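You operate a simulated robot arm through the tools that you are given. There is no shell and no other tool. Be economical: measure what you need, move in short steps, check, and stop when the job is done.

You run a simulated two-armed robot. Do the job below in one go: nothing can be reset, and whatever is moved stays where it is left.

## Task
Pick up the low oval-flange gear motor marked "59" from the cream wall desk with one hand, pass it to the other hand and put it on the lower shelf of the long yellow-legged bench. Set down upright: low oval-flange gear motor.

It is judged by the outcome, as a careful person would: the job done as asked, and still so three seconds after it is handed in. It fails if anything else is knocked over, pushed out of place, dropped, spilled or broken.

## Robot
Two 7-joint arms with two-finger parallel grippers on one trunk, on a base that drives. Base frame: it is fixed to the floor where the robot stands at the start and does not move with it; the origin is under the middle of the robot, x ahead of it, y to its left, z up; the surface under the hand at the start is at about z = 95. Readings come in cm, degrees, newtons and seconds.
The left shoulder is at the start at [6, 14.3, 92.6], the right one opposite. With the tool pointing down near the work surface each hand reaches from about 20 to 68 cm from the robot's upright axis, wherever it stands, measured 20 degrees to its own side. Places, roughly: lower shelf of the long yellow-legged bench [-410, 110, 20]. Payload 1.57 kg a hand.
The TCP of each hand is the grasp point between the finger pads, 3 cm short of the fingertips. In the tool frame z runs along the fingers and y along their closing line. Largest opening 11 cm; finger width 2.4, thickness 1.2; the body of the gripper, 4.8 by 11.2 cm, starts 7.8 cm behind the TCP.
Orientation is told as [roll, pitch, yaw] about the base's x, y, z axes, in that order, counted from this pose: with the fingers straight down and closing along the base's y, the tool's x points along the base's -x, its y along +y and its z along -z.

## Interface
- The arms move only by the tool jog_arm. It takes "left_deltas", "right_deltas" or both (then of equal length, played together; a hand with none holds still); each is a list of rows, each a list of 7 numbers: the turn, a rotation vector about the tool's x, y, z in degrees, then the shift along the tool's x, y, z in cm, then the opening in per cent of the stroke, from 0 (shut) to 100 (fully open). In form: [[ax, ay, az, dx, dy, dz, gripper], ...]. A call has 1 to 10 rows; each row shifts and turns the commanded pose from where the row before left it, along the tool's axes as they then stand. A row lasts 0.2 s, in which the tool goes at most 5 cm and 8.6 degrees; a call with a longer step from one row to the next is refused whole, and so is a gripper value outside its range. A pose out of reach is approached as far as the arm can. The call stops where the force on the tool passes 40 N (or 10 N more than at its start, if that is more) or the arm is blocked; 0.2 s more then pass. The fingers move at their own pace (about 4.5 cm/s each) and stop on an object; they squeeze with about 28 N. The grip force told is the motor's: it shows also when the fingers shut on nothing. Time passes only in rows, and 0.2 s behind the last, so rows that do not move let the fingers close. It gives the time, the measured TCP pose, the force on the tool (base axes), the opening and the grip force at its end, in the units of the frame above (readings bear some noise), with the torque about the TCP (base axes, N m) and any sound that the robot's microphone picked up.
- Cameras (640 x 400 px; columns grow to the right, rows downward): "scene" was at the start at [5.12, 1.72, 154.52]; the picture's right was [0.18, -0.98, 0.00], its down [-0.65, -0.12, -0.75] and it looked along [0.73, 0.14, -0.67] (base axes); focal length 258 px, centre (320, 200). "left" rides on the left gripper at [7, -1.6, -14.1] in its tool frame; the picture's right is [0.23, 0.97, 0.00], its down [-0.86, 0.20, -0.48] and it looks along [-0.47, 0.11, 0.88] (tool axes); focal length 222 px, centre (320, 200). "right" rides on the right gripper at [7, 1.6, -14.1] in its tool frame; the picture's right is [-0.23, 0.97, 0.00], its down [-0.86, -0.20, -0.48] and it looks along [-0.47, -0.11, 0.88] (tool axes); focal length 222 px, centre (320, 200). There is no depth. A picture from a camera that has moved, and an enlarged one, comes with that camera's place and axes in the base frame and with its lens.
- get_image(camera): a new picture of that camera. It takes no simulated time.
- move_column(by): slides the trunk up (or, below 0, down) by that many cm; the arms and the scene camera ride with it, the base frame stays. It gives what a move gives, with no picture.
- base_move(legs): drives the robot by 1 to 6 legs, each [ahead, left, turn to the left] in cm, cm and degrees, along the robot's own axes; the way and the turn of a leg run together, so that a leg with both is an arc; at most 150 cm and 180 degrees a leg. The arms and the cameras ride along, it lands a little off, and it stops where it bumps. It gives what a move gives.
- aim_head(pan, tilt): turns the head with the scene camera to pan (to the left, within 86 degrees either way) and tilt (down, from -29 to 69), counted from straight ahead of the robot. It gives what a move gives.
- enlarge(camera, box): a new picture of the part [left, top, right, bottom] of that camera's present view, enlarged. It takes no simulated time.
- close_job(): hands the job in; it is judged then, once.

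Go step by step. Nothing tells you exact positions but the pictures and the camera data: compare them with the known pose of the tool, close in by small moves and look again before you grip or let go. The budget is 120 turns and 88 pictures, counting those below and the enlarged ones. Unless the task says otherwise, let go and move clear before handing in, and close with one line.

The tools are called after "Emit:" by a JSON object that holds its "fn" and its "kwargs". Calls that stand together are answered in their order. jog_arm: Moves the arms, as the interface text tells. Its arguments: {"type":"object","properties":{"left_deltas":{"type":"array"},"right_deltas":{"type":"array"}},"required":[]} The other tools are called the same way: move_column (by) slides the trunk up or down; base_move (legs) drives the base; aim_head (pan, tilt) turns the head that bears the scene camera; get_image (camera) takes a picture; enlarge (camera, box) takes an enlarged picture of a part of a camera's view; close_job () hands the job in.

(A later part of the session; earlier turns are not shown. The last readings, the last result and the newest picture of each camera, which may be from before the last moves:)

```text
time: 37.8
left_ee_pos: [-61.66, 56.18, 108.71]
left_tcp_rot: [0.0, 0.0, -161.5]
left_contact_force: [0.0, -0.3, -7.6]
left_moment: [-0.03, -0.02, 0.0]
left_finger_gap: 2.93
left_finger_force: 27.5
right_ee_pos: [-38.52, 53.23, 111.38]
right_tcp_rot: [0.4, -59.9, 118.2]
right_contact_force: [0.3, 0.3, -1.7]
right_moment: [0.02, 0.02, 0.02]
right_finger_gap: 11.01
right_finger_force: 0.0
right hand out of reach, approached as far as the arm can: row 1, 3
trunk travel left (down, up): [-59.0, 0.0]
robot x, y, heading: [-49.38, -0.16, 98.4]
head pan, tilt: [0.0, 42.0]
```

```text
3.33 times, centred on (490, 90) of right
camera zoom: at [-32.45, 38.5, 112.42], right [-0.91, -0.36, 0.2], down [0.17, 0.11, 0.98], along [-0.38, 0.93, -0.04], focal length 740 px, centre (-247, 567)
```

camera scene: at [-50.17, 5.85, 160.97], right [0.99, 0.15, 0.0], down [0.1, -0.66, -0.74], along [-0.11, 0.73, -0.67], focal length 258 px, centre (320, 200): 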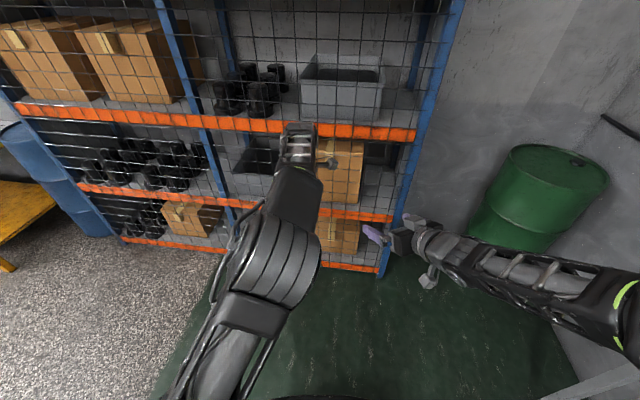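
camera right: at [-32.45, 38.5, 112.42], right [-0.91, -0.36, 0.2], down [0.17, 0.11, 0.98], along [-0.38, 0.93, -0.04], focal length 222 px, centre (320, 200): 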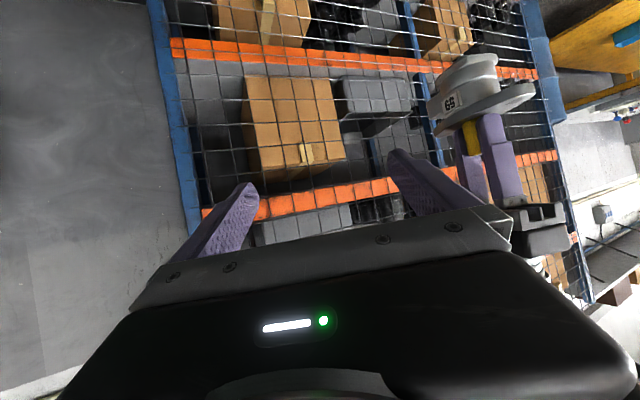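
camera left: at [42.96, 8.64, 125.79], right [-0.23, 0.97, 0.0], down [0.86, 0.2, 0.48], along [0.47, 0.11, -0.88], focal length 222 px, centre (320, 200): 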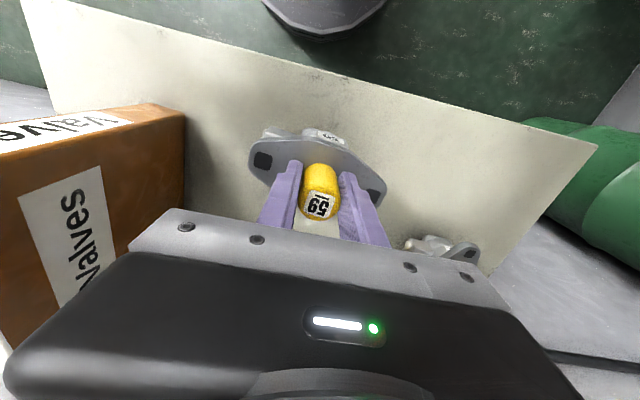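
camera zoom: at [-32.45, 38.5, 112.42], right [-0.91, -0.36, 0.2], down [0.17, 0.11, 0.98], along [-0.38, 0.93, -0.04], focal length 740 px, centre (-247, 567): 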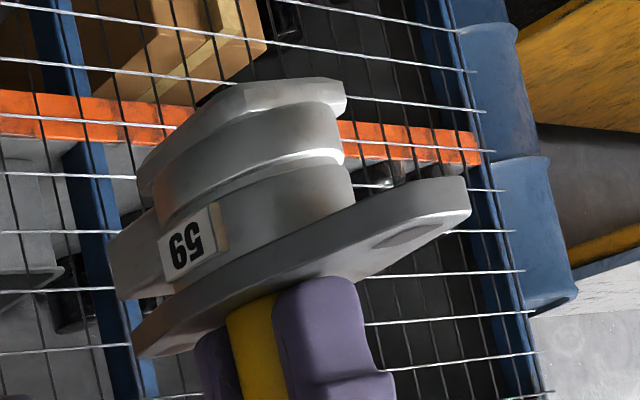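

The body below the flange is round and free on this side. I back the right hand off along its axis, then slide it sideways in front of the motor's free end.

Emit:
{"fn": "jog_arm", "kwargs": {"right_deltas": [[0, 0, 0, 0, 0, -4, 100], [0, 0, 0, 0.3, 3.8, 0, 100], [0, 0, 0, 0.3, 3.8, 0, 100], [0, 0, 0, 0.3, 3.8, 0, 100], [0, 0, 0, 0.3, 3.8, 0, 100], [0, 0, 0, 0.4, 3.8, 0, 100], [0, 0, 0, 0, 0, 0, 100]]}}

Emit:
{"fn": "get_image", "kwargs": {"camera": "right"}}

```text
time: 39.4
left_ee_pos: [-61.69, 56.01, 108.63]
left_tcp_rot: [0.0, -0.1, -161.5]
left_contact_force: [-0.1, -1.1, -7.8]
left_moment: [-0.04, -0.03, -0.02]
left_finger_gap: 2.95
left_finger_force: 28.1
right_ee_pos: [-53.84, 45.11, 114.7]
right_tcp_rot: [0.2, -59.9, 118.2]
right_contact_force: [-0.5, 0.2, 0.1]
right_moment: [-0.02, -0.01, 0.02]
right_finger_gap: 11.02
right_finger_force: 0.1
right hand out of reach, approached as far as the arm can: row 2, 3, 4, 5
trunk travel left (down, up): [-59.0, 0.0]
robot x, y, heading: [-49.15, 0.23, 98.4]
head pan, tilt: [0.0, 42.0]
```

```text
53 pictures are left
camera right: at [-47.85, 30.49, 115.81], right [-0.91, -0.36, 0.2], down [0.17, 0.11, 0.98], along [-0.38, 0.93, -0.04], focal length 222 px, centre (320, 200)
```

right: 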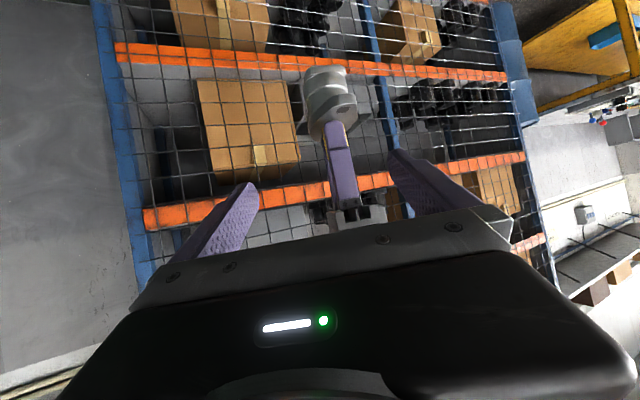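

Nearly in line. I lower the hand onto the approach axis and advance a bit.

Emit:
{"fn": "jog_arm", "kwargs": {"right_deltas": [[0, 0, 0, 2.2, 0.7, 0, 100], [0, 0, 0, 2.2, 0.7, 0, 100], [0, 0, 0, 0, 0, 2.5, 100], [0, 0, 0, 0, 0, 2.5, 100], [0, 0, 0, 0, 0, 0, 100], [0, 0, 0, 0, 0, 0, 100]]}}

Emit:
{"fn": "get_image", "kwargs": {"camera": "right"}}

Emit:
{"fn": "get_image", "kwargs": {"camera": "left"}}

```text
time: 40.8
left_ee_pos: [-61.68, 55.94, 108.72]
left_tcp_rot: [0.0, 0.1, -161.5]
left_contact_force: [-0.3, 0.0, -7.4]
left_moment: [0.0, -0.01, 0.0]
left_finger_gap: 2.93
left_finger_force: 28.1
right_ee_pos: [-58.16, 48.37, 110.05]
right_tcp_rot: [0.3, -60.0, 118.1]
right_contact_force: [-0.2, 0.0, 0.2]
right_moment: [-0.01, 0.01, 0.02]
right_finger_gap: 11.02
right_finger_force: 0.0
right hand out of reach, approached as far as the arm can: row 1, 2
trunk travel left (down, up): [-59.0, 0.0]
robot x, y, heading: [-49.2, 0.2, 98.5]
head pan, tilt: [0.0, 42.0]
```

```text
52 pictures are left
camera right: at [-52.12, 33.77, 111.1], right [-0.91, -0.36, 0.2], down [0.17, 0.11, 0.98], along [-0.38, 0.93, -0.04], focal length 222 px, centre (320, 200)
```

right: 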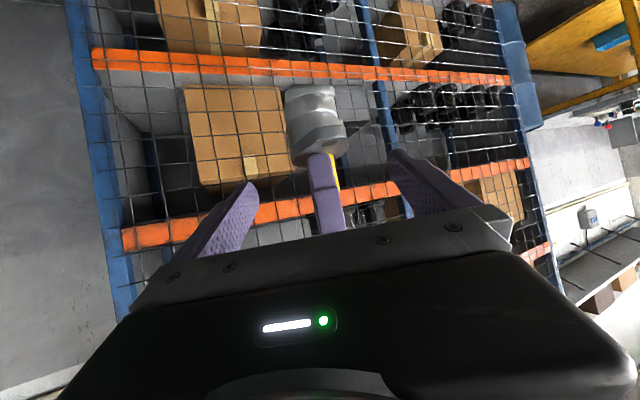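

```text
51 pictures are left
camera left: at [-55.67, 59.9, 122.77], right [0.52, -0.85, 0.0], down [-0.75, -0.46, 0.48], along [-0.41, -0.25, -0.88], focal length 222 px, centre (320, 200)
```

left: 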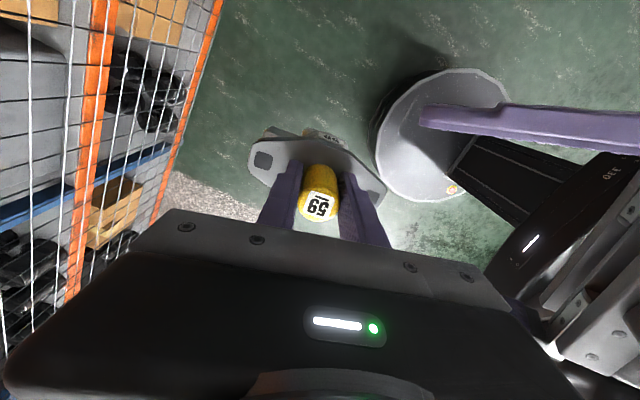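

Difference to go, in the tool frame: x +3.1, y −0.5, z +11. I first correct sideways and down, then advance half-way.

Emit:
{"fn": "jog_arm", "kwargs": {"right_deltas": [[0, 0, 0, 1.5, -0.2, 0, 100], [0, 0, 0, 1.5, -0.2, 0, 100], [0, 0, 0, 0, 0, 0, 100], [0, 0, 0, 0, 0, 2, 100], [0, 0, 0, 0, 0, 2, 100], [0, 0, 0, 0, 0, 0, 100]]}}

Emit:
{"fn": "get_image", "kwargs": {"camera": "right"}}

Emit:
{"fn": "get_image", "kwargs": {"camera": "left"}}

```text
time: 42.2
left_ee_pos: [-61.68, 55.95, 108.78]
left_tcp_rot: [0.0, 0.0, -161.6]
left_contact_force: [0.2, -0.2, -7.6]
left_moment: [-0.01, -0.05, 0.0]
left_finger_gap: 2.95
left_finger_force: 27.6
right_ee_pos: [-58.85, 50.26, 105.55]
right_tcp_rot: [0.3, -60.0, 118.1]
right_contact_force: [-0.5, -0.1, 0.0]
right_moment: [0.02, -0.02, 0.02]
right_finger_gap: 10.98
right_finger_force: 0.1
trunk travel left (down, up): [-59.0, 0.0]
robot x, y, heading: [-49.77, 0.09, 98.3]
head pan, tilt: [0.0, 42.0]
```

```text
50 pictures are left
camera right: at [-52.8, 35.77, 106.55], right [-0.91, -0.36, 0.2], down [0.17, 0.11, 0.98], along [-0.38, 0.93, -0.04], focal length 222 px, centre (320, 200)
```

right: 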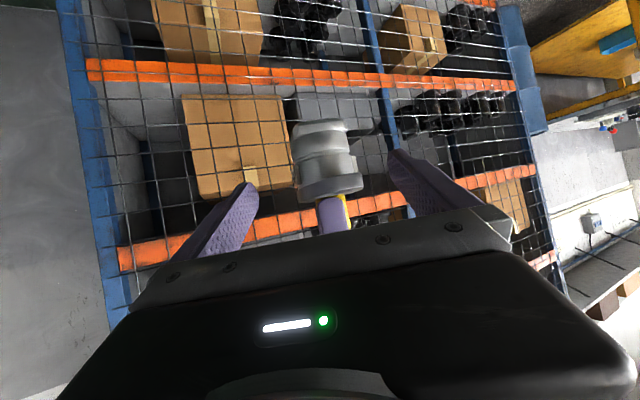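

```text
49 pictures are left
camera left: at [-55.64, 59.87, 122.79], right [0.52, -0.85, 0.0], down [-0.75, -0.46, 0.48], along [-0.41, -0.25, -0.88], focal length 222 px, centre (320, 200)
```

left: 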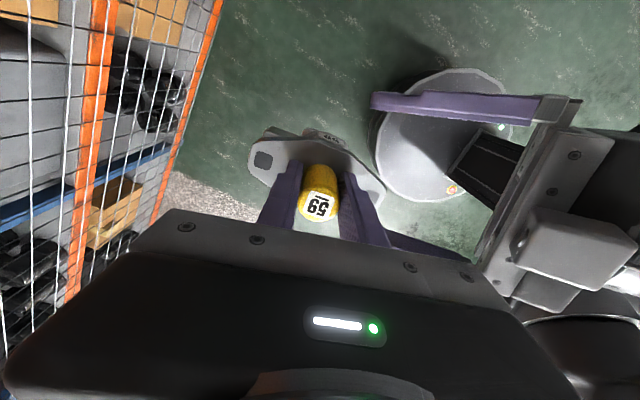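

Aligned within 0.2 cm; 6.9 cm to go along the axis. Advance slowly.

Emit:
{"fn": "jog_arm", "kwargs": {"right_deltas": [[0, 0, 0, 0.1, -0.2, 1.2, 100], [0, 0, 0, 0, 0, 1.2, 100], [0, 0, 0, 0, 0, 1.2, 100], [0, 0, 0, 0, 0, 1.2, 100], [0, 0, 0, 0, 0, 0, 100]]}}

Emit:
{"fn": "get_image", "kwargs": {"camera": "right"}}

Emit:
{"fn": "get_image", "kwargs": {"camera": "left"}}

```text
time: 43.4
left_ee_pos: [-61.91, 56.16, 108.82]
left_tcp_rot: [0.0, 0.1, -161.3]
left_contact_force: [0.3, -0.2, -7.0]
left_moment: [-0.05, -0.04, 0.01]
left_finger_gap: 2.93
left_finger_force: 28.1
right_ee_pos: [-60.49, 54.26, 103.08]
right_tcp_rot: [0.6, -60.2, 117.7]
right_contact_force: [0.3, 0.9, 0.1]
right_moment: [-0.01, 0.01, -0.01]
right_finger_gap: 11.0
right_finger_force: 0.0
trunk travel left (down, up): [-59.0, 0.0]
robot x, y, heading: [-49.5, 0.09, 98.5]
head pan, tilt: [0.0, 42.0]
```

```text
48 pictures are left
camera right: at [-54.5, 39.5, 104.06], right [-0.91, -0.36, 0.2], down [0.17, 0.11, 0.98], along [-0.37, 0.93, -0.03], focal length 222 px, centre (320, 200)
```

right: 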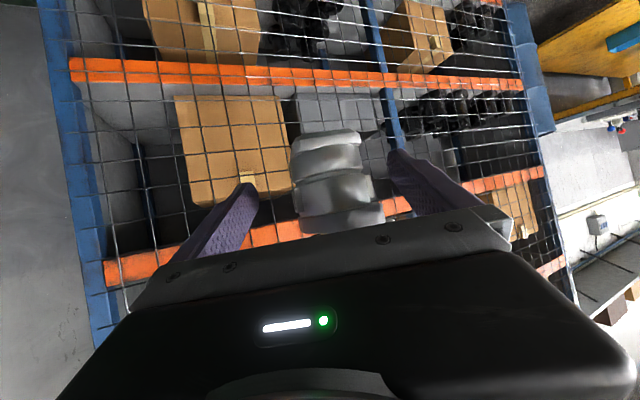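

```text
47 pictures are left
camera left: at [-55.93, 59.94, 122.84], right [0.53, -0.85, 0.0], down [-0.75, -0.46, 0.48], along [-0.41, -0.25, -0.88], focal length 222 px, centre (320, 200)
```

left: 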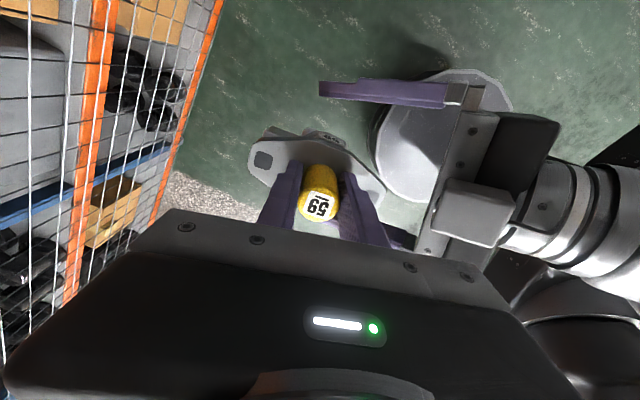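

2.1 cm left; final advance, then close the right hand gently on the body.

Emit:
{"fn": "jog_arm", "kwargs": {"right_deltas": [[0, 0, 0, 0, 0.2, 0.7, 100], [0, 0, 0, 0, 0.1, 0.7, 100], [0, 0, 0, 0, 0, 0.7, 100], [0, 0, 0, 0, 0, 0, 100], [0, 0, 0, 0, 0, 0, 100]]}}

Emit:
{"fn": "get_image", "kwargs": {"camera": "right"}}

Emit:
{"fn": "get_image", "kwargs": {"camera": "left"}}

```text
time: 44.6
left_ee_pos: [-63.29, 56.26, 108.54]
left_tcp_rot: [0.3, 0.5, -159.9]
left_contact_force: [0.9, -0.9, -7.5]
left_moment: [-0.02, 0.0, -0.02]
left_finger_gap: 2.96
left_finger_force: 28.1
right_ee_pos: [-61.5, 55.87, 102.82]
right_tcp_rot: [2.5, -60.8, 115.7]
right_contact_force: [0.3, 0.4, 0.5]
right_moment: [-0.01, -0.01, -0.01]
right_finger_gap: 11.04
right_finger_force: 0.1
trunk travel left (down, up): [-59.0, 0.0]
robot x, y, heading: [-49.14, 0.26, 98.0]
head pan, tilt: [0.0, 42.0]
```

```text
46 pictures are left
camera right: at [-55.63, 41.14, 103.62], right [-0.91, -0.35, 0.22], down [0.2, 0.1, 0.98], along [-0.37, 0.93, -0.02], focal length 222 px, centre (320, 200)
```

right: 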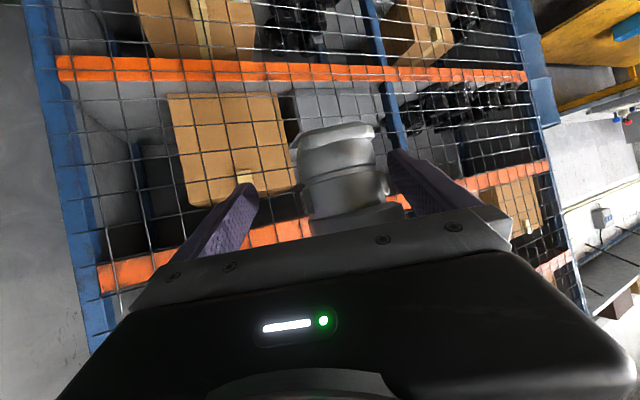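

```text
45 pictures are left
camera left: at [-57.47, 60.32, 122.84], right [0.55, -0.84, 0.01], down [-0.74, -0.48, 0.47], along [-0.39, -0.26, -0.88], focal length 222 px, centre (320, 200)
```

left: 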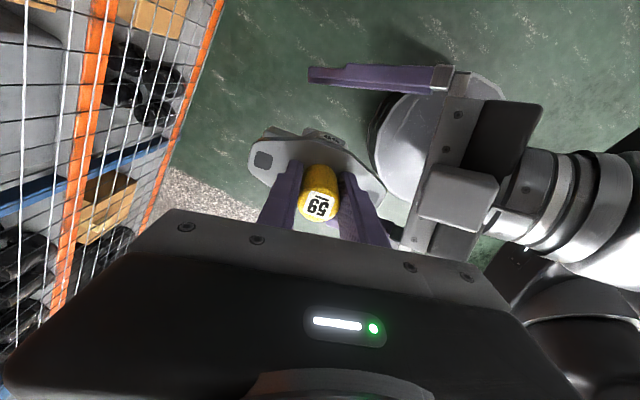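

Both hands are displaced about 1.4 cm from their command with no tool force: the arms' links are touching. I look at where.

Emit:
{"fn": "get_image", "kwargs": {"camera": "scene"}}

```text
44 pictures are left
camera scene: at [-50.23, 5.84, 160.97], right [0.99, 0.15, 0.0], down [0.1, -0.66, -0.74], along [-0.11, 0.73, -0.67], focal length 258 px, centre (320, 200)
```

scene: 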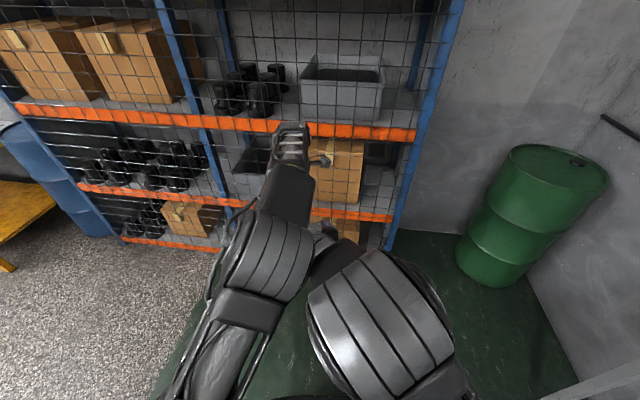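

The two elbows touch in the middle. I back the right hand off and choose a more sideways approach (azimuth 50°), turning the motor 30° further too, so the right elbow stays on its own side.

Emit:
{"fn": "jog_arm", "kwargs": {"right_deltas": [[0, 0, 0, 0, -0.1, -2.2, 100], [0, 0, 0, 0, -0.1, -2.2, 100], [0, 0, 0, 0, -0.1, -2.2, 100], [0, 0, 0, 0, 0, -2.2, 100], [0, 0, 0, 0, 0, -2.2, 100], [0, 0, 0, 0, 0, 0, 100]]}}

Emit:
{"fn": "jog_arm", "kwargs": {"right_deltas": [[0, 0, 0, 0, -3, 0, 100], [-5.2, 0, -3, 0, -2, 0, 100], [-5.2, 0, -3, 0, -2, 0, 100], [-5.2, 0, -3, 0, -1, 0, 100], [-5.2, 0, -3, 0, 0, 0, 100], [-5.2, 0, -3, 0, 0, 0, 100], [0, 0, 0, 0, 0, 0, 100]], "left_deltas": [[0, 0, 0, 0, 0, 0, 0], [0, 0, -6, 0, 0, 0, 0], [0, 0, -6, 0, 0, 0, 0], [0, 0, -6, 0, 0, 0, 0], [0, 0, -6, 0, 0, 0, 0], [0, 0, -6, 0, 0, 0, 0], [0, 0, 0, 0, 0, 0, 0]]}}

Emit:
{"fn": "get_image", "kwargs": {"camera": "right"}}

Emit:
{"fn": "get_image", "kwargs": {"camera": "scene"}}

```text
time: 46.0
left_ee_pos: [-61.68, 56.11, 108.73]
left_tcp_rot: [0.1, 0.0, -161.5]
left_contact_force: [0.6, -0.6, -7.0]
left_moment: [-0.03, -0.03, -0.03]
left_finger_gap: 2.96
left_finger_force: 28.4
right_ee_pos: [-56.8, 47.36, 107.44]
right_tcp_rot: [0.1, -60.0, 118.3]
right_contact_force: [0.2, 0.6, -0.1]
right_moment: [-0.01, 0.0, -0.02]
right_finger_gap: 11.0
right_finger_force: 0.2
trunk travel left (down, up): [-59.0, 0.0]
robot x, y, heading: [-49.16, -0.06, 98.5]
head pan, tilt: [0.0, 42.0]
```

```text
time: 47.6
left_ee_pos: [-61.69, 56.02, 108.75]
left_tcp_rot: [0.0, 0.0, -131.6]
left_contact_force: [0.4, 0.9, -7.5]
left_moment: [-0.04, -0.03, -0.01]
left_finger_gap: 2.96
left_finger_force: 28.2
right_ee_pos: [-50.08, 51.35, 107.35]
right_tcp_rot: [0.3, -60.2, 148.1]
right_contact_force: [-0.5, 0.3, -0.3]
right_moment: [0.01, -0.03, -0.02]
right_finger_gap: 10.99
right_finger_force: 0.1
trunk travel left (down, up): [-59.0, 0.0]
robot x, y, heading: [-49.46, 0.47, 98.3]
head pan, tilt: [0.0, 42.0]
```

```text
43 pictures are left
camera right: at [-37.48, 41.73, 108.36], right [-0.61, -0.77, 0.2], down [0.1, 0.18, 0.98], along [-0.79, 0.61, -0.03], focal length 222 px, centre (320, 200)
```

right: 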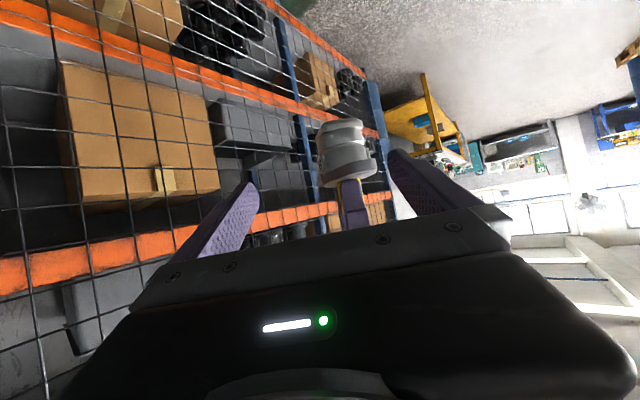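

```text
42 pictures are left
camera scene: at [-50.18, 5.79, 160.97], right [0.99, 0.15, 0.0], down [0.1, -0.66, -0.74], along [-0.11, 0.73, -0.67], focal length 258 px, centre (320, 200)
```

scene: 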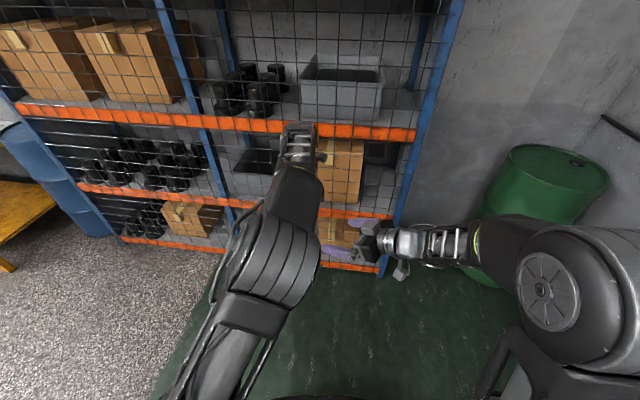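

Clear separation now. Needed in tool frame: x −1.3, y +2.15, z +13. Correct and advance 8.

Emit:
{"fn": "jog_arm", "kwargs": {"right_deltas": [[0, 0, 0, -0.7, 1.1, 0, 100], [0, 0, 0, -0.6, 1.05, 0, 100], [0, 0, 0, 0, 0, 2, 100], [0, 0, 0, 0, 0, 2, 100], [0, 0, 0, 0, 0, 2, 100], [0, 0, 0, 0, 0, 2, 100], [0, 0, 0, 0, 0, 0, 100]]}}

Emit:
{"fn": "get_image", "kwargs": {"camera": "right"}}

Emit:
{"fn": "get_image", "kwargs": {"camera": "left"}}

```text
time: 49.2
left_ee_pos: [-61.61, 56.01, 108.81]
left_tcp_rot: [0.0, 0.0, -131.6]
left_contact_force: [0.6, -0.7, -7.6]
left_moment: [-0.02, -0.05, 0.03]
left_finger_gap: 2.94
left_finger_force: 27.9
right_ee_pos: [-57.61, 53.66, 104.31]
right_tcp_rot: [0.2, -60.2, 148.1]
right_contact_force: [-0.5, -0.1, 0.4]
right_moment: [0.0, 0.03, 0.04]
right_finger_gap: 11.0
right_finger_force: 0.1
trunk travel left (down, up): [-59.0, 0.0]
robot x, y, heading: [-49.18, 0.38, 98.4]
head pan, tilt: [0.0, 42.0]
```

```text
41 pictures are left
camera right: at [-45.05, 44.06, 105.48], right [-0.61, -0.77, 0.2], down [0.1, 0.18, 0.98], along [-0.79, 0.61, -0.03], focal length 222 px, centre (320, 200)
```

right: 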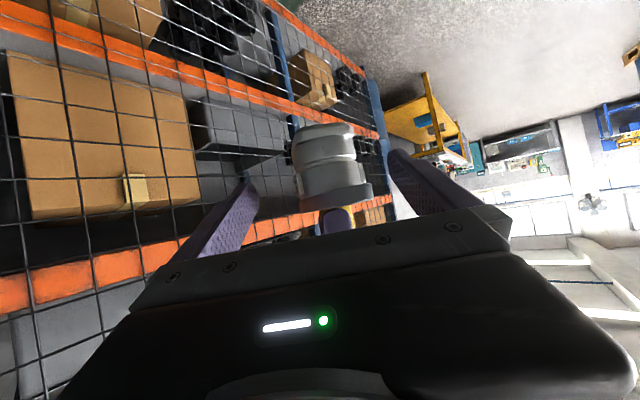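

```text
40 pictures are left
camera left: at [-58.3, 62.41, 122.84], right [0.88, -0.48, 0.0], down [-0.42, -0.77, 0.48], along [-0.23, -0.42, -0.88], focal length 222 px, centre (320, 200)
```

left: 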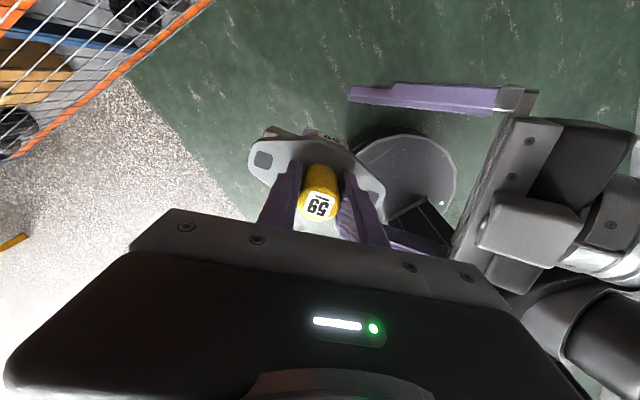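

Well aligned; 4.8 cm to go.

Emit:
{"fn": "jog_arm", "kwargs": {"right_deltas": [[0, 0, 0, 0, 0, 1.2, 100], [0, 0, 0, 0, 0, 1.2, 100], [0, 0, 0, 0, 0, 1.2, 100], [0, 0, 0, 0, 0, 1.1, 100], [0, 0, 0, 0, 0, 0, 100], [0, 0, 0, 0, 0, 0, 100]]}}

Emit:
{"fn": "get_image", "kwargs": {"camera": "right"}}

Emit:
{"fn": "get_image", "kwargs": {"camera": "left"}}

```text
time: 50.6
left_ee_pos: [-61.78, 56.15, 108.71]
left_tcp_rot: [0.1, 0.0, -131.5]
left_contact_force: [-0.8, -0.4, -7.2]
left_moment: [-0.04, 0.0, 0.0]
left_finger_gap: 2.96
left_finger_force: 28.0
right_ee_pos: [-61.13, 55.84, 102.29]
right_tcp_rot: [0.3, -60.1, 148.1]
right_contact_force: [-0.1, 0.0, 0.9]
right_moment: [-0.03, -0.01, -0.02]
right_finger_gap: 11.02
right_finger_force: 0.1
trunk travel left (down, up): [-59.0, 0.0]
robot x, y, heading: [-49.22, 0.41, 98.4]
head pan, tilt: [0.0, 42.0]
```

```text
39 pictures are left
camera right: at [-48.55, 46.07, 103.21], right [-0.61, -0.77, 0.2], down [0.1, 0.18, 0.98], along [-0.79, 0.61, -0.03], focal length 222 px, centre (320, 200)
```

right: 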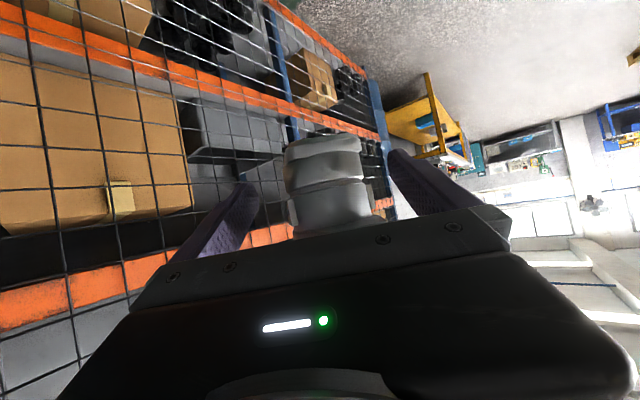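

```text
38 pictures are left
camera left: at [-58.35, 62.44, 122.82], right [0.88, -0.48, 0.0], down [-0.42, -0.77, 0.48], along [-0.23, -0.42, -0.88], focal length 222 px, centre (320, 200)
```

left: 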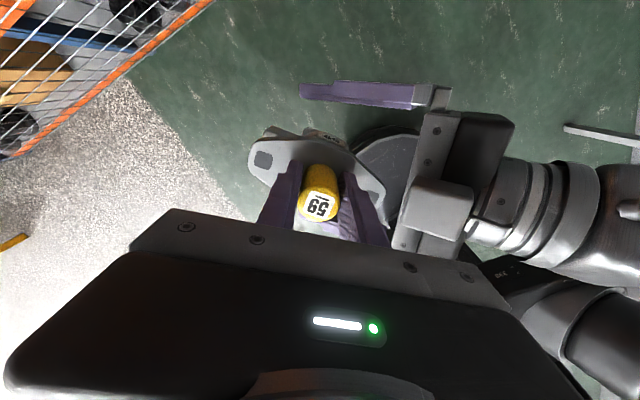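

In place with no displacement. Close the right hand on the body.

Emit:
{"fn": "jog_arm", "kwargs": {"right_deltas": [[0, 0, 0, 0, 0, 0, 60], [0, 0, 0, 0, 0, 0, 40], [0, 0, 0, 0, 0, 0, 0], [0, 0, 0, 0, 0, 0, 0], [0, 0, 0, 0, 0, 0, 0], [0, 0, 0, 0, 0, 0, 0], [0, 0, 0, 0, 0, 0, 0]]}}

Emit:
{"fn": "get_image", "kwargs": {"camera": "right"}}

Emit:
{"fn": "get_image", "kwargs": {"camera": "left"}}

```text
time: 52.2
left_ee_pos: [-61.75, 56.11, 108.81]
left_tcp_rot: [-0.2, 0.1, -131.6]
left_contact_force: [-2.8, 19.8, -2.9]
left_moment: [0.08, 0.69, -0.01]
left_finger_gap: 2.96
left_finger_force: 27.7
right_ee_pos: [-61.02, 55.49, 102.07]
right_tcp_rot: [0.2, -59.9, 148.3]
right_contact_force: [3.1, -19.4, -4.3]
right_moment: [1.19, -0.61, 0.13]
right_finger_gap: 5.73
right_finger_force: 28.0
trunk travel left (down, up): [-59.0, 0.0]
robot x, y, heading: [-49.31, 0.08, 98.4]
head pan, tilt: [0.0, 42.0]
```

```text
37 pictures are left
camera right: at [-48.51, 46.01, 103.16], right [-0.61, -0.77, 0.2], down [0.09, 0.18, 0.98], along [-0.79, 0.61, -0.04], focal length 222 px, centre (320, 200)
```

right: 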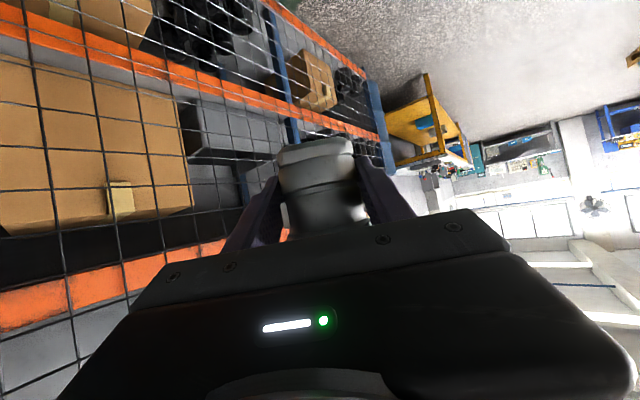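

```text
36 pictures are left
camera left: at [-58.37, 62.48, 122.9], right [0.88, -0.48, 0.0], down [-0.42, -0.77, 0.48], along [-0.23, -0.42, -0.88], focal length 222 px, centre (320, 200)
```

left: 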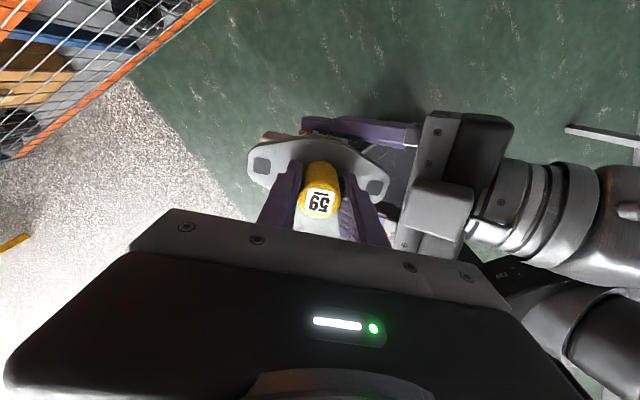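

Gripped (gap 5.73). The hands push against each other with 20 N; I relieve it with a small shift.

Emit:
{"fn": "jog_arm", "kwargs": {"right_deltas": [[0, 0, 0, 0.05, 0.2, 0, 0], [0, 0, 0, 0, 0, 0, 0], [0, 0, 0, 0, 0, 0, 0]]}}

```text
time: 53.0
left_ee_pos: [-61.77, 56.12, 108.83]
left_tcp_rot: [0.0, 0.0, -131.7]
left_contact_force: [-7.3, 12.5, 1.4]
left_moment: [0.55, 0.43, -0.01]
left_finger_gap: 2.97
left_finger_force: 27.9
right_ee_pos: [-61.24, 55.61, 102.04]
right_tcp_rot: [0.3, -59.9, 148.0]
right_contact_force: [6.6, -12.8, -8.6]
right_moment: [0.25, -0.1, 0.05]
right_finger_gap: 5.74
right_finger_force: 27.9
trunk travel left (down, up): [-59.0, 0.0]
robot x, y, heading: [-49.61, 0.35, 98.4]
head pan, tilt: [0.0, 42.0]
```

Emit:
{"fn": "jog_arm", "kwargs": {"right_deltas": [[0, 0, 0, 0.1, 0.2, -0.2, 0], [0, 0, 0, 0, 0, 0, 0], [0, 0, 0, 0, 0, 0, 0]]}}

```text
time: 53.8
left_ee_pos: [-61.57, 55.92, 108.76]
left_tcp_rot: [0.2, -0.2, -131.6]
left_contact_force: [-2.2, -14.6, 17.7]
left_moment: [-0.89, -0.12, -0.11]
left_finger_gap: 2.99
left_finger_force: 28.2
right_ee_pos: [-60.84, 55.37, 102.2]
right_tcp_rot: [0.1, -59.8, 147.9]
right_contact_force: [2.3, 15.3, -24.4]
right_moment: [-0.2, 0.09, -0.03]
right_finger_gap: 5.7
right_finger_force: 28.1
trunk travel left (down, up): [-59.0, 0.0]
robot x, y, heading: [-49.3, 0.09, 98.4]
head pan, tilt: [0.0, 42.0]
```

Emit:
{"fn": "jog_arm", "kwargs": {"right_deltas": [[0, 0, 0, 0, -0.05, 0.15, 0], [0, 0, 0, 0, 0, 0, 0], [0, 0, 0, 0, 0, 0, 0]]}}

```text
time: 54.6
left_ee_pos: [-61.79, 56.08, 108.72]
left_tcp_rot: [0.0, -0.1, -131.6]
left_contact_force: [-9.1, -10.8, 9.7]
left_moment: [-0.85, -0.16, 0.01]
left_finger_gap: 2.99
left_finger_force: 27.5
right_ee_pos: [-61.08, 55.4, 102.06]
right_tcp_rot: [0.2, -60.0, 147.9]
right_contact_force: [8.8, 11.4, -17.1]
right_moment: [-0.02, 0.61, -0.15]
right_finger_gap: 5.69
right_finger_force: 27.5
trunk travel left (down, up): [-59.0, 0.0]
robot x, y, heading: [-49.08, -0.01, 98.4]
head pan, tilt: [0.0, 42.0]
```

Emit:
{"fn": "jog_arm", "kwargs": {"right_deltas": [[0, 0, 0, 0.1, -0.15, 0, 0], [0, 0, 0, 0, 0, 0, 0], [0, 0, 0, 0, 0, 0, 0]]}}

```text
time: 55.4
left_ee_pos: [-61.69, 56.09, 108.72]
left_tcp_rot: [0.1, -0.1, -131.6]
left_contact_force: [-9.2, -5.8, -0.5]
left_moment: [-0.67, 0.09, -0.01]
left_finger_gap: 2.96
left_finger_force: 27.9
right_ee_pos: [-61.05, 55.44, 102.11]
right_tcp_rot: [0.2, -60.0, 148.3]
right_contact_force: [8.5, 5.3, -6.2]
right_moment: [0.24, 0.36, -0.07]
right_finger_gap: 5.7
right_finger_force: 28.4
trunk travel left (down, up): [-59.0, 0.0]
robot x, y, heading: [-49.17, 0.44, 98.6]
head pan, tilt: [0.0, 42.0]
```

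The load is now on the right hand and side forces are small. I open the left hand and watch.

Emit:
{"fn": "jog_arm", "kwargs": {"left_deltas": [[0, 0, 0, 0, 0, 0, 35], [0, 0, 0, 0, 0, 0, 45], [0, 0, 0, 0, 0, 0, 60], [0, 0, 0, 0, 0, 0, 60], [0, 0, 0, 0, 0, 0, 60]]}}

Emit:
{"fn": "get_image", "kwargs": {"camera": "left"}}

```text
time: 56.6
left_ee_pos: [-61.72, 56.13, 108.77]
left_tcp_rot: [0.0, 0.0, -131.6]
left_contact_force: [0.0, -0.6, -0.3]
left_moment: [-0.02, 0.0, 0.02]
left_finger_gap: 6.6
left_finger_force: 0.0
right_ee_pos: [-61.02, 55.5, 102.05]
right_tcp_rot: [0.3, -60.0, 148.1]
right_contact_force: [-0.2, -0.1, -7.3]
right_moment: [-0.08, -0.05, -0.01]
right_finger_gap: 5.71
right_finger_force: 28.0
trunk travel left (down, up): [-59.0, 0.0]
robot x, y, heading: [-49.27, 0.29, 98.5]
head pan, tilt: [0.0, 42.0]
```

```text
35 pictures are left
camera left: at [-58.34, 62.44, 122.83], right [0.88, -0.48, 0.0], down [-0.42, -0.77, 0.48], along [-0.23, -0.42, -0.88], focal length 222 px, centre (320, 200)
```

left: 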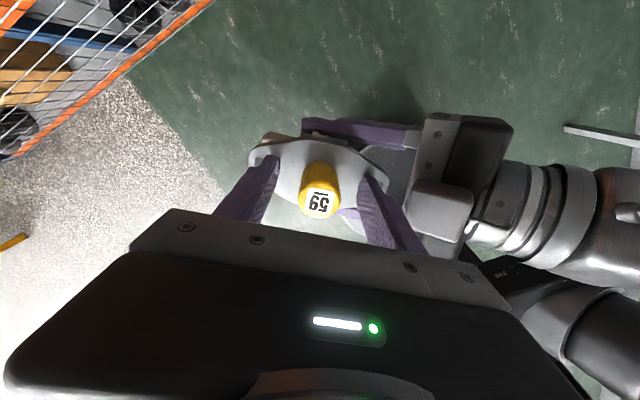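

The motor is now in the right hand (7.3 N, steady). I lower the right hand straight down while raising the left, to free the shaft.

Emit:
{"fn": "jog_arm", "kwargs": {"right_deltas": [[0, 0, 0, 0.87, 0, 0.5, 0], [0, 0, 0, 0.87, 0, 0.5, 0], [0, 0, 0, 0.87, 0, 0.5, 0], [0, 0, 0, 0.87, 0, 0.5, 0], [0, 0, 0, 0.87, 0, 0.5, 0], [0, 0, 0, 0.87, 0, 0.5, 0], [0, 0, 0, 0.87, 0, 0.5, 0], [0, 0, 0, 0, 0, 0, 0]], "left_deltas": [[0, 0, 0, 0, 0, -0.5, 60], [0, 0, 0, 0, 0, -0.5, 60], [0, 0, 0, 0, 0, -0.5, 60], [0, 0, 0, 0, 0, 0, 60], [0, 0, 0, 0, 0, 0, 60], [0, 0, 0, 0, 0, 0, 60], [0, 0, 0, 0, 0, 0, 60], [0, 0, 0, 0, 0, 0, 60]]}}

Emit:
{"fn": "get_image", "kwargs": {"camera": "left"}}

Emit:
{"fn": "get_image", "kwargs": {"camera": "right"}}

```text
time: 58.4
left_ee_pos: [-61.74, 56.06, 110.21]
left_tcp_rot: [0.0, 0.0, -131.6]
left_contact_force: [0.1, -0.8, 0.1]
left_moment: [0.02, -0.01, 0.03]
left_finger_gap: 6.57
left_finger_force: 0.0
right_ee_pos: [-61.12, 55.46, 94.88]
right_tcp_rot: [0.2, -60.0, 148.1]
right_contact_force: [0.9, 0.2, -6.9]
right_moment: [-0.09, -0.11, -0.04]
right_finger_gap: 5.69
right_finger_force: 27.8
trunk travel left (down, up): [-59.0, 0.0]
robot x, y, heading: [-49.54, 0.27, 98.1]
head pan, tilt: [0.0, 42.0]
```

```text
34 pictures are left
camera left: at [-58.38, 62.41, 124.3], right [0.88, -0.48, 0.0], down [-0.42, -0.77, 0.48], along [-0.23, -0.42, -0.88], focal length 222 px, centre (320, 200)
```

left: 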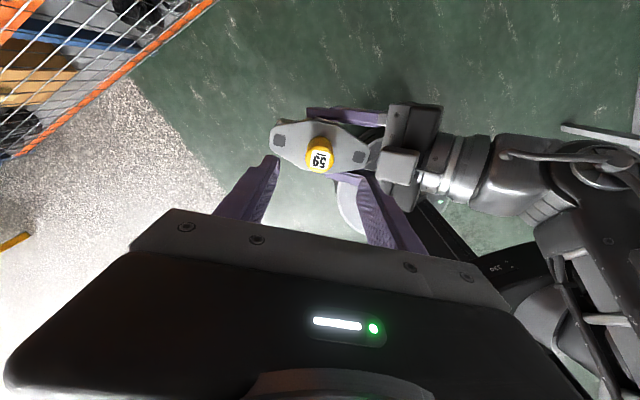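

```text
33 pictures are left
camera right: at [-48.52, 45.76, 95.88], right [-0.61, -0.77, 0.2], down [0.1, 0.18, 0.98], along [-0.79, 0.61, -0.03], focal length 222 px, centre (320, 200)
```

right: 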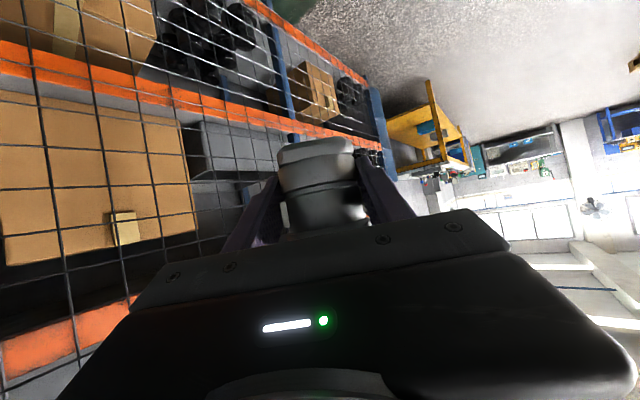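

The handover is done; the shaft is clear of the left fingers. I retract the left hand back-left.

Emit:
{"fn": "jog_arm", "kwargs": {"left_deltas": [[0, 0, 0, -1.5, 0, -0.2, 60], [0, 0, 0, -3, 0, -0.3, 60], [0, 0, 0, -3.5, 0, -0.3, 60], [0, 0, 8, -3.5, 0, 0, 60], [0, 0, 8, -3.5, -0.5, 0, 60], [0, 0, 8, -3.5, -1, 0, 60], [0, 0, 8, -3, -1, 0, 60], [0, 0, 8, -2, -1, 0, 60], [0, 0, 8, 0, 0, 0, 60], [0, 0, 8, 0, 0, 0, 60]]}}

Emit:
{"fn": "jog_arm", "kwargs": {"left_deltas": [[0, 0, 8, 0, 0, 0, 0], [0, 0, 8, 0, 0, 0, 0], [0, 0, 8, 0, 0, 0, 0], [0, 0, 8, 0, 0, 0, 0], [0, 0, 8, 0, 0, 0, 0], [0, 0, 8, 0, 0, 0, 0], [0, 0, 8, 0, 0, 0, 0], [0, 0, 8, 0, 0, 0, 0]], "right_deltas": [[6.2, 0, 3.57, 0, 0, 0, 0], [6.2, 0, 3.57, 0, 0, 0, 0], [6.2, 0, 3.57, 0, 0, 0, 0], [6.2, 0, 3.57, 0, 0, 0, 0], [6.2, 0, 3.57, 0, 0, 0, 0], [6.2, 0, 3.57, 0, 0, 0, 0], [6.2, 0, 3.57, 0, 0, 0, 0], [0, 0, 0, 0, 0, 0, 0]]}}

Emit:
{"fn": "get_image", "kwargs": {"camera": "scene"}}

```text
time: 60.6
left_ee_pos: [-81.23, 44.59, 111.07]
left_tcp_rot: [0.0, 0.0, 172.3]
left_contact_force: [-0.4, -0.3, -0.3]
left_moment: [0.0, -0.02, 0.02]
left_finger_gap: 6.61
left_finger_force: 0.1
right_ee_pos: [-61.07, 55.56, 94.79]
right_tcp_rot: [0.3, -60.0, 148.2]
right_contact_force: [0.1, 0.4, -6.9]
right_moment: [-0.07, -0.09, -0.02]
right_finger_gap: 5.69
right_finger_force: 28.3
trunk travel left (down, up): [-59.0, 0.0]
robot x, y, heading: [-49.31, 0.23, 98.3]
head pan, tilt: [0.0, 42.0]
```

```text
time: 62.4
left_ee_pos: [-81.12, 44.62, 111.06]
left_tcp_rot: [0.2, 0.0, 108.2]
left_contact_force: [1.0, -0.1, 0.0]
left_moment: [0.0, -0.01, -0.01]
left_finger_gap: 0.01
left_finger_force: 21.4
right_ee_pos: [-61.01, 55.43, 94.98]
right_tcp_rot: [0.2, -59.9, 98.1]
right_contact_force: [-0.7, 0.3, -6.9]
right_moment: [-0.11, 0.01, 0.0]
right_finger_gap: 5.72
right_finger_force: 28.1
trunk travel left (down, up): [-59.0, 0.0]
robot x, y, heading: [-49.04, 0.29, 98.4]
head pan, tilt: [0.0, 42.0]
```

```text
32 pictures are left
camera scene: at [-50.18, 5.86, 160.97], right [0.99, 0.15, 0.0], down [0.1, -0.66, -0.74], along [-0.11, 0.73, -0.67], focal length 258 px, centre (320, 200)
```

scene: 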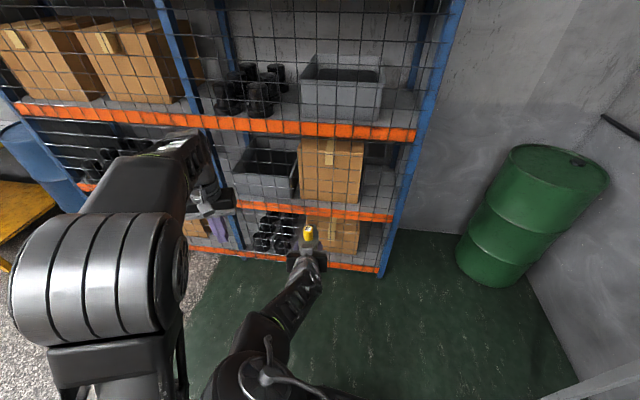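

The motor is held upright in the right hand and visible. I square the heading to 90° and drive sideways (left) along the bench, staying clear of it.

Emit:
{"fn": "enlarge", "kwargs": {"camera": "scene", "box": [260, 200, 360, 280]}}

Emit:
{"fn": "base_move", "kwargs": {"legs": [[0, 0, -8.4], [0, 110, 0], [0, 110, 0]]}}

Emit:
{"fn": "aim_head", "kwargs": {"pan": 35, "tilt": 38}}

Emit:
{"fn": "get_image", "kwargs": {"camera": "scene"}}

```text
5.00 times, centred on (310, 240) of scene
camera zoom: at [-50.18, 5.86, 160.97], right [0.99, 0.15, 0.0], down [0.1, -0.66, -0.74], along [-0.11, 0.73, -0.67], focal length 1290 px, centre (370, 0)
```

zoom: 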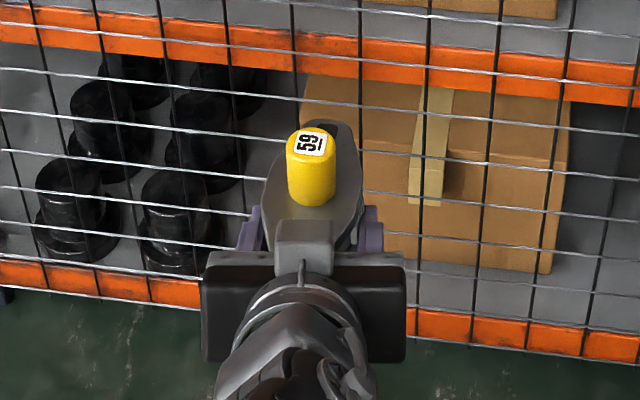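

```text
time: 73.8
left_ee_pos: [-293.13, 45.93, 111.1]
left_tcp_rot: [0.0, 0.0, 100.3]
left_contact_force: [-0.5, -1.0, -0.4]
left_moment: [-0.02, 0.01, 0.0]
left_finger_gap: 0.03
left_finger_force: 21.8
right_ee_pos: [-271.8, 54.11, 95.03]
right_tcp_rot: [0.1, -60.0, 90.2]
right_contact_force: [0.2, -0.3, -7.7]
right_moment: [-0.08, -0.02, 0.02]
right_finger_gap: 5.71
right_finger_force: 28.1
trunk travel left (down, up): [-59.0, 0.0]
robot x, y, heading: [-267.79, -1.97, 90.4]
head pan, tilt: [0.0, 42.0]
```

```text
time: 74.8
left_ee_pos: [-293.13, 46.17, 111.16]
left_tcp_rot: [0.0, 0.0, 100.4]
left_contact_force: [0.4, -0.3, 0.3]
left_moment: [0.0, 0.01, -0.02]
left_finger_gap: 0.0
left_finger_force: 21.5
right_ee_pos: [-271.65, 54.06, 94.97]
right_tcp_rot: [0.1, -59.9, 90.2]
right_contact_force: [0.1, 0.3, -6.7]
right_moment: [-0.11, 0.04, -0.02]
right_finger_gap: 5.7
right_finger_force: 27.9
trunk travel left (down, up): [-59.0, 0.0]
robot x, y, heading: [-267.4, -2.23, 90.4]
head pan, tilt: [35.0, 38.0]
```

```text
30 pictures are left
camera scene: at [-272.81, 2.03, 161.56], right [0.82, 0.58, 0.0], down [0.36, -0.5, -0.79], along [-0.46, 0.64, -0.62], focal length 258 px, centre (320, 200)
```

scene: 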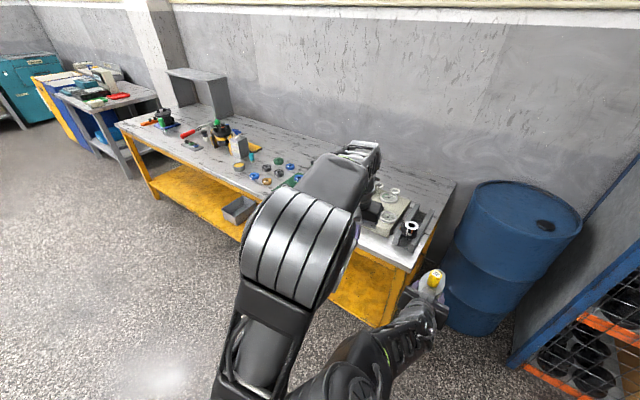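

The shelf is free beyond the grey bin (bin at x ≈ −420). I drive on to x ≈ −470, then lower the trunk while still clear of the bench.

Emit:
{"fn": "base_move", "kwargs": {"legs": [[0, 101, 0], [0, 101, 0]]}}

Emit:
{"fn": "aim_head", "kwargs": {"pan": 0, "tilt": 45}}

Emit:
{"fn": "get_image", "kwargs": {"camera": "scene"}}

```text
time: 84.8
left_ee_pos: [-492.96, 45.12, 110.94]
left_tcp_rot: [0.1, 0.0, 100.7]
left_contact_force: [0.4, 0.7, -0.2]
left_moment: [-0.03, -0.01, 0.0]
left_finger_gap: 0.0
left_finger_force: 20.8
right_ee_pos: [-471.5, 53.34, 94.87]
right_tcp_rot: [0.0, -59.8, 90.7]
right_contact_force: [0.4, -0.4, -7.5]
right_moment: [-0.11, 0.0, 0.01]
right_finger_gap: 5.7
right_finger_force: 27.7
trunk travel left (down, up): [-59.0, 0.0]
robot x, y, heading: [-467.12, -3.23, 90.9]
head pan, tilt: [35.0, 38.0]
```

```text
time: 85.8
left_ee_pos: [-493.04, 45.16, 111.18]
left_tcp_rot: [0.0, 0.0, 100.8]
left_contact_force: [1.0, 0.2, 0.0]
left_moment: [-0.01, 0.0, 0.01]
left_finger_gap: 0.0
left_finger_force: 21.5
right_ee_pos: [-471.59, 53.39, 94.93]
right_tcp_rot: [0.1, -60.0, 90.4]
right_contact_force: [0.1, 0.2, -7.3]
right_moment: [-0.12, -0.02, 0.0]
right_finger_gap: 5.69
right_finger_force: 28.5
trunk travel left (down, up): [-59.0, 0.0]
robot x, y, heading: [-467.35, -3.21, 90.7]
head pan, tilt: [0.0, 45.0]
```

```text
29 pictures are left
camera scene: at [-467.48, 2.39, 160.54], right [1.0, 0.01, 0.0], down [0.01, -0.71, -0.71], along [-0.01, 0.71, -0.71], focal length 258 px, centre (320, 200)
```

scene: 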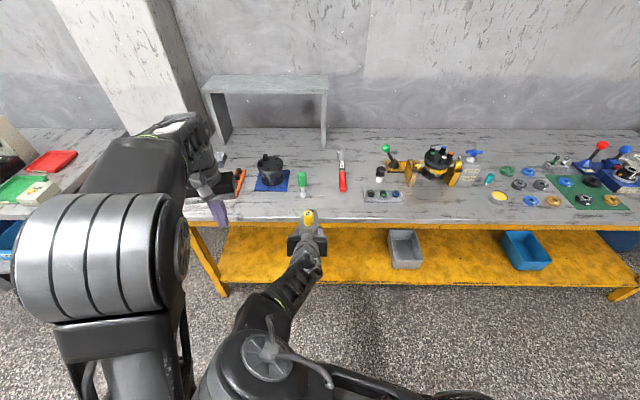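

The free stretch of shelf is x −527…−425, shelf front edge y ≈ 75. I tuck the left hand back first so it won't meet the bench, then lower the trunk.

Emit:
{"fn": "jog_arm", "kwargs": {"left_deltas": [[0, 0, 0, 3.3, 0.8, 0, 0], [0, 0, 0, 3.3, 0.8, 0, 0], [0, 0, 0, 3.3, 0.8, 0, 0], [0, 0, 0, 3.3, 0.8, 0, 0], [0, 0, 0, 3.3, 0.8, 0, 0], [0, 0, 0, 3.3, 0.8, 0, 0], [0, 0, 0, 3.3, 0.8, 0, 0], [0, 0, 0, 0, 0, 0, 0]]}}

Emit:
{"fn": "move_column", "kwargs": {"by": -30}}

Emit:
{"fn": "get_image", "kwargs": {"camera": "scene"}}

```text
time: 87.6
left_ee_pos: [-494.27, 21.48, 111.08]
left_tcp_rot: [0.0, 0.1, 100.7]
left_contact_force: [0.3, 0.8, 0.1]
left_moment: [0.01, 0.0, -0.02]
left_finger_gap: 0.0
left_finger_force: 21.7
right_ee_pos: [-471.54, 53.37, 94.92]
right_tcp_rot: [0.1, -59.9, 90.5]
right_contact_force: [0.4, -0.5, -7.7]
right_moment: [-0.08, 0.0, 0.01]
right_finger_gap: 5.67
right_finger_force: 27.7
trunk travel left (down, up): [-59.0, 0.0]
robot x, y, heading: [-466.9, -2.86, 90.4]
head pan, tilt: [0.0, 45.0]
```

```text
time: 90.6
left_ee_pos: [-494.25, 21.43, 81.17]
left_tcp_rot: [-0.1, -0.1, 100.8]
left_contact_force: [0.5, -0.6, -0.2]
left_moment: [0.02, 0.02, -0.01]
left_finger_gap: 0.01
left_finger_force: 20.8
right_ee_pos: [-471.53, 53.26, 64.99]
right_tcp_rot: [0.1, -59.9, 90.5]
right_contact_force: [0.3, 0.5, -7.1]
right_moment: [-0.1, 0.01, -0.03]
right_finger_gap: 5.7
right_finger_force: 27.8
trunk travel left (down, up): [-29.0, 30.0]
robot x, y, heading: [-467.46, -3.14, 90.6]
head pan, tilt: [0.0, 45.0]
```

```text
28 pictures are left
camera scene: at [-467.47, 2.36, 130.55], right [1.0, 0.01, 0.0], down [0.01, -0.71, -0.71], along [-0.01, 0.71, -0.71], focal length 258 px, centre (320, 200)
```

scene: 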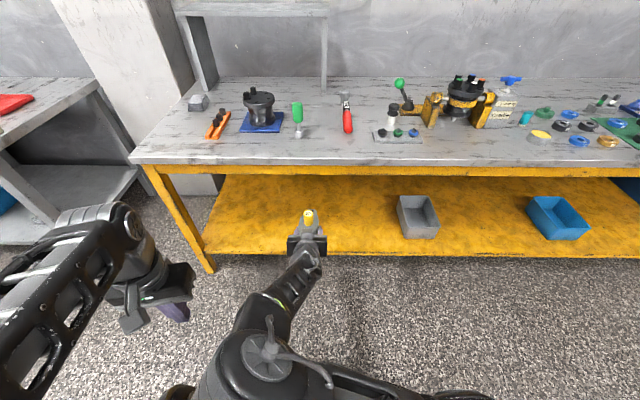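

Shelf area ahead is free. Lower the trunk 28 more, then look.

Emit:
{"fn": "move_column", "kwargs": {"by": -28}}

Emit:
{"fn": "jog_arm", "kwargs": {"right_deltas": [[0, 0, 0, 0.87, 0, 0.5, 0], [0, 0, 0, 0.87, 0, 0.5, 0], [0, 0, 0, 0.87, 0, 0.5, 0], [0, 0, 0, 0.87, 0, 0.5, 0], [0, 0, 0, 0.87, 0, 0.5, 0], [0, 0, 0, 0.87, 0, 0.5, 0], [0, 0, 0, 0.87, 0, 0.5, 0], [0, 0, 0, 0, 0, 0, 0]]}}

Emit:
{"fn": "get_image", "kwargs": {"camera": "scene"}}

Emit:
{"fn": "get_image", "kwargs": {"camera": "right"}}

```text
time: 93.4
left_ee_pos: [-494.26, 21.43, 53.15]
left_tcp_rot: [0.0, 0.0, 100.7]
left_contact_force: [-0.8, -0.1, -0.1]
left_moment: [0.04, -0.01, 0.0]
left_finger_gap: 0.0
left_finger_force: 20.9
right_ee_pos: [-471.48, 53.17, 36.96]
right_tcp_rot: [0.0, -60.0, 90.5]
right_contact_force: [0.0, 0.0, -7.2]
right_moment: [-0.08, 0.0, -0.03]
right_finger_gap: 5.68
right_finger_force: 28.2
trunk travel left (down, up): [-1.0, 58.0]
robot x, y, heading: [-467.13, -2.72, 90.4]
head pan, tilt: [0.0, 45.0]
```

```text
time: 95.2
left_ee_pos: [-494.32, 21.35, 53.17]
left_tcp_rot: [0.0, -0.1, 100.7]
left_contact_force: [-0.4, -0.5, 0.6]
left_moment: [0.01, 0.0, -0.02]
left_finger_gap: 0.01
left_finger_force: 21.7
right_ee_pos: [-471.49, 53.21, 29.85]
right_tcp_rot: [0.1, -60.0, 90.6]
right_contact_force: [-0.2, -0.6, -7.7]
right_moment: [-0.13, 0.03, -0.01]
right_finger_gap: 5.7
right_finger_force: 28.3
trunk travel left (down, up): [-1.0, 58.0]
robot x, y, heading: [-467.44, -3.23, 90.9]
head pan, tilt: [0.0, 45.0]
```

```text
27 pictures are left
camera scene: at [-467.47, 2.35, 102.54], right [1.0, 0.01, 0.0], down [0.01, -0.71, -0.71], along [-0.01, 0.71, -0.71], focal length 258 px, centre (320, 200)
```

scene: 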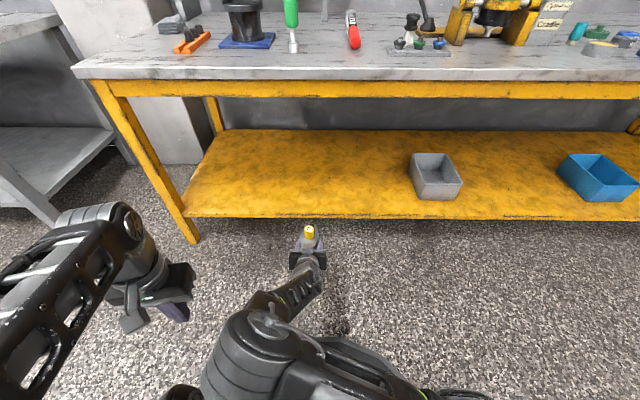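

```text
26 pictures are left
camera right: at [-473.04, 37.36, 30.93], right [-0.97, 0.1, 0.2], down [0.2, 0.02, 0.98], along [0.1, 0.99, -0.04], focal length 222 px, centre (320, 200)
```

right: 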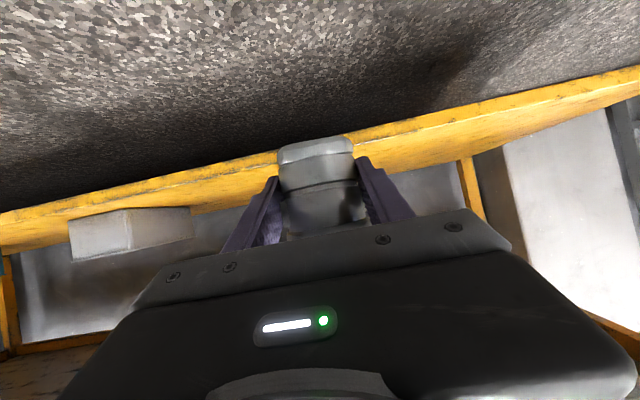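

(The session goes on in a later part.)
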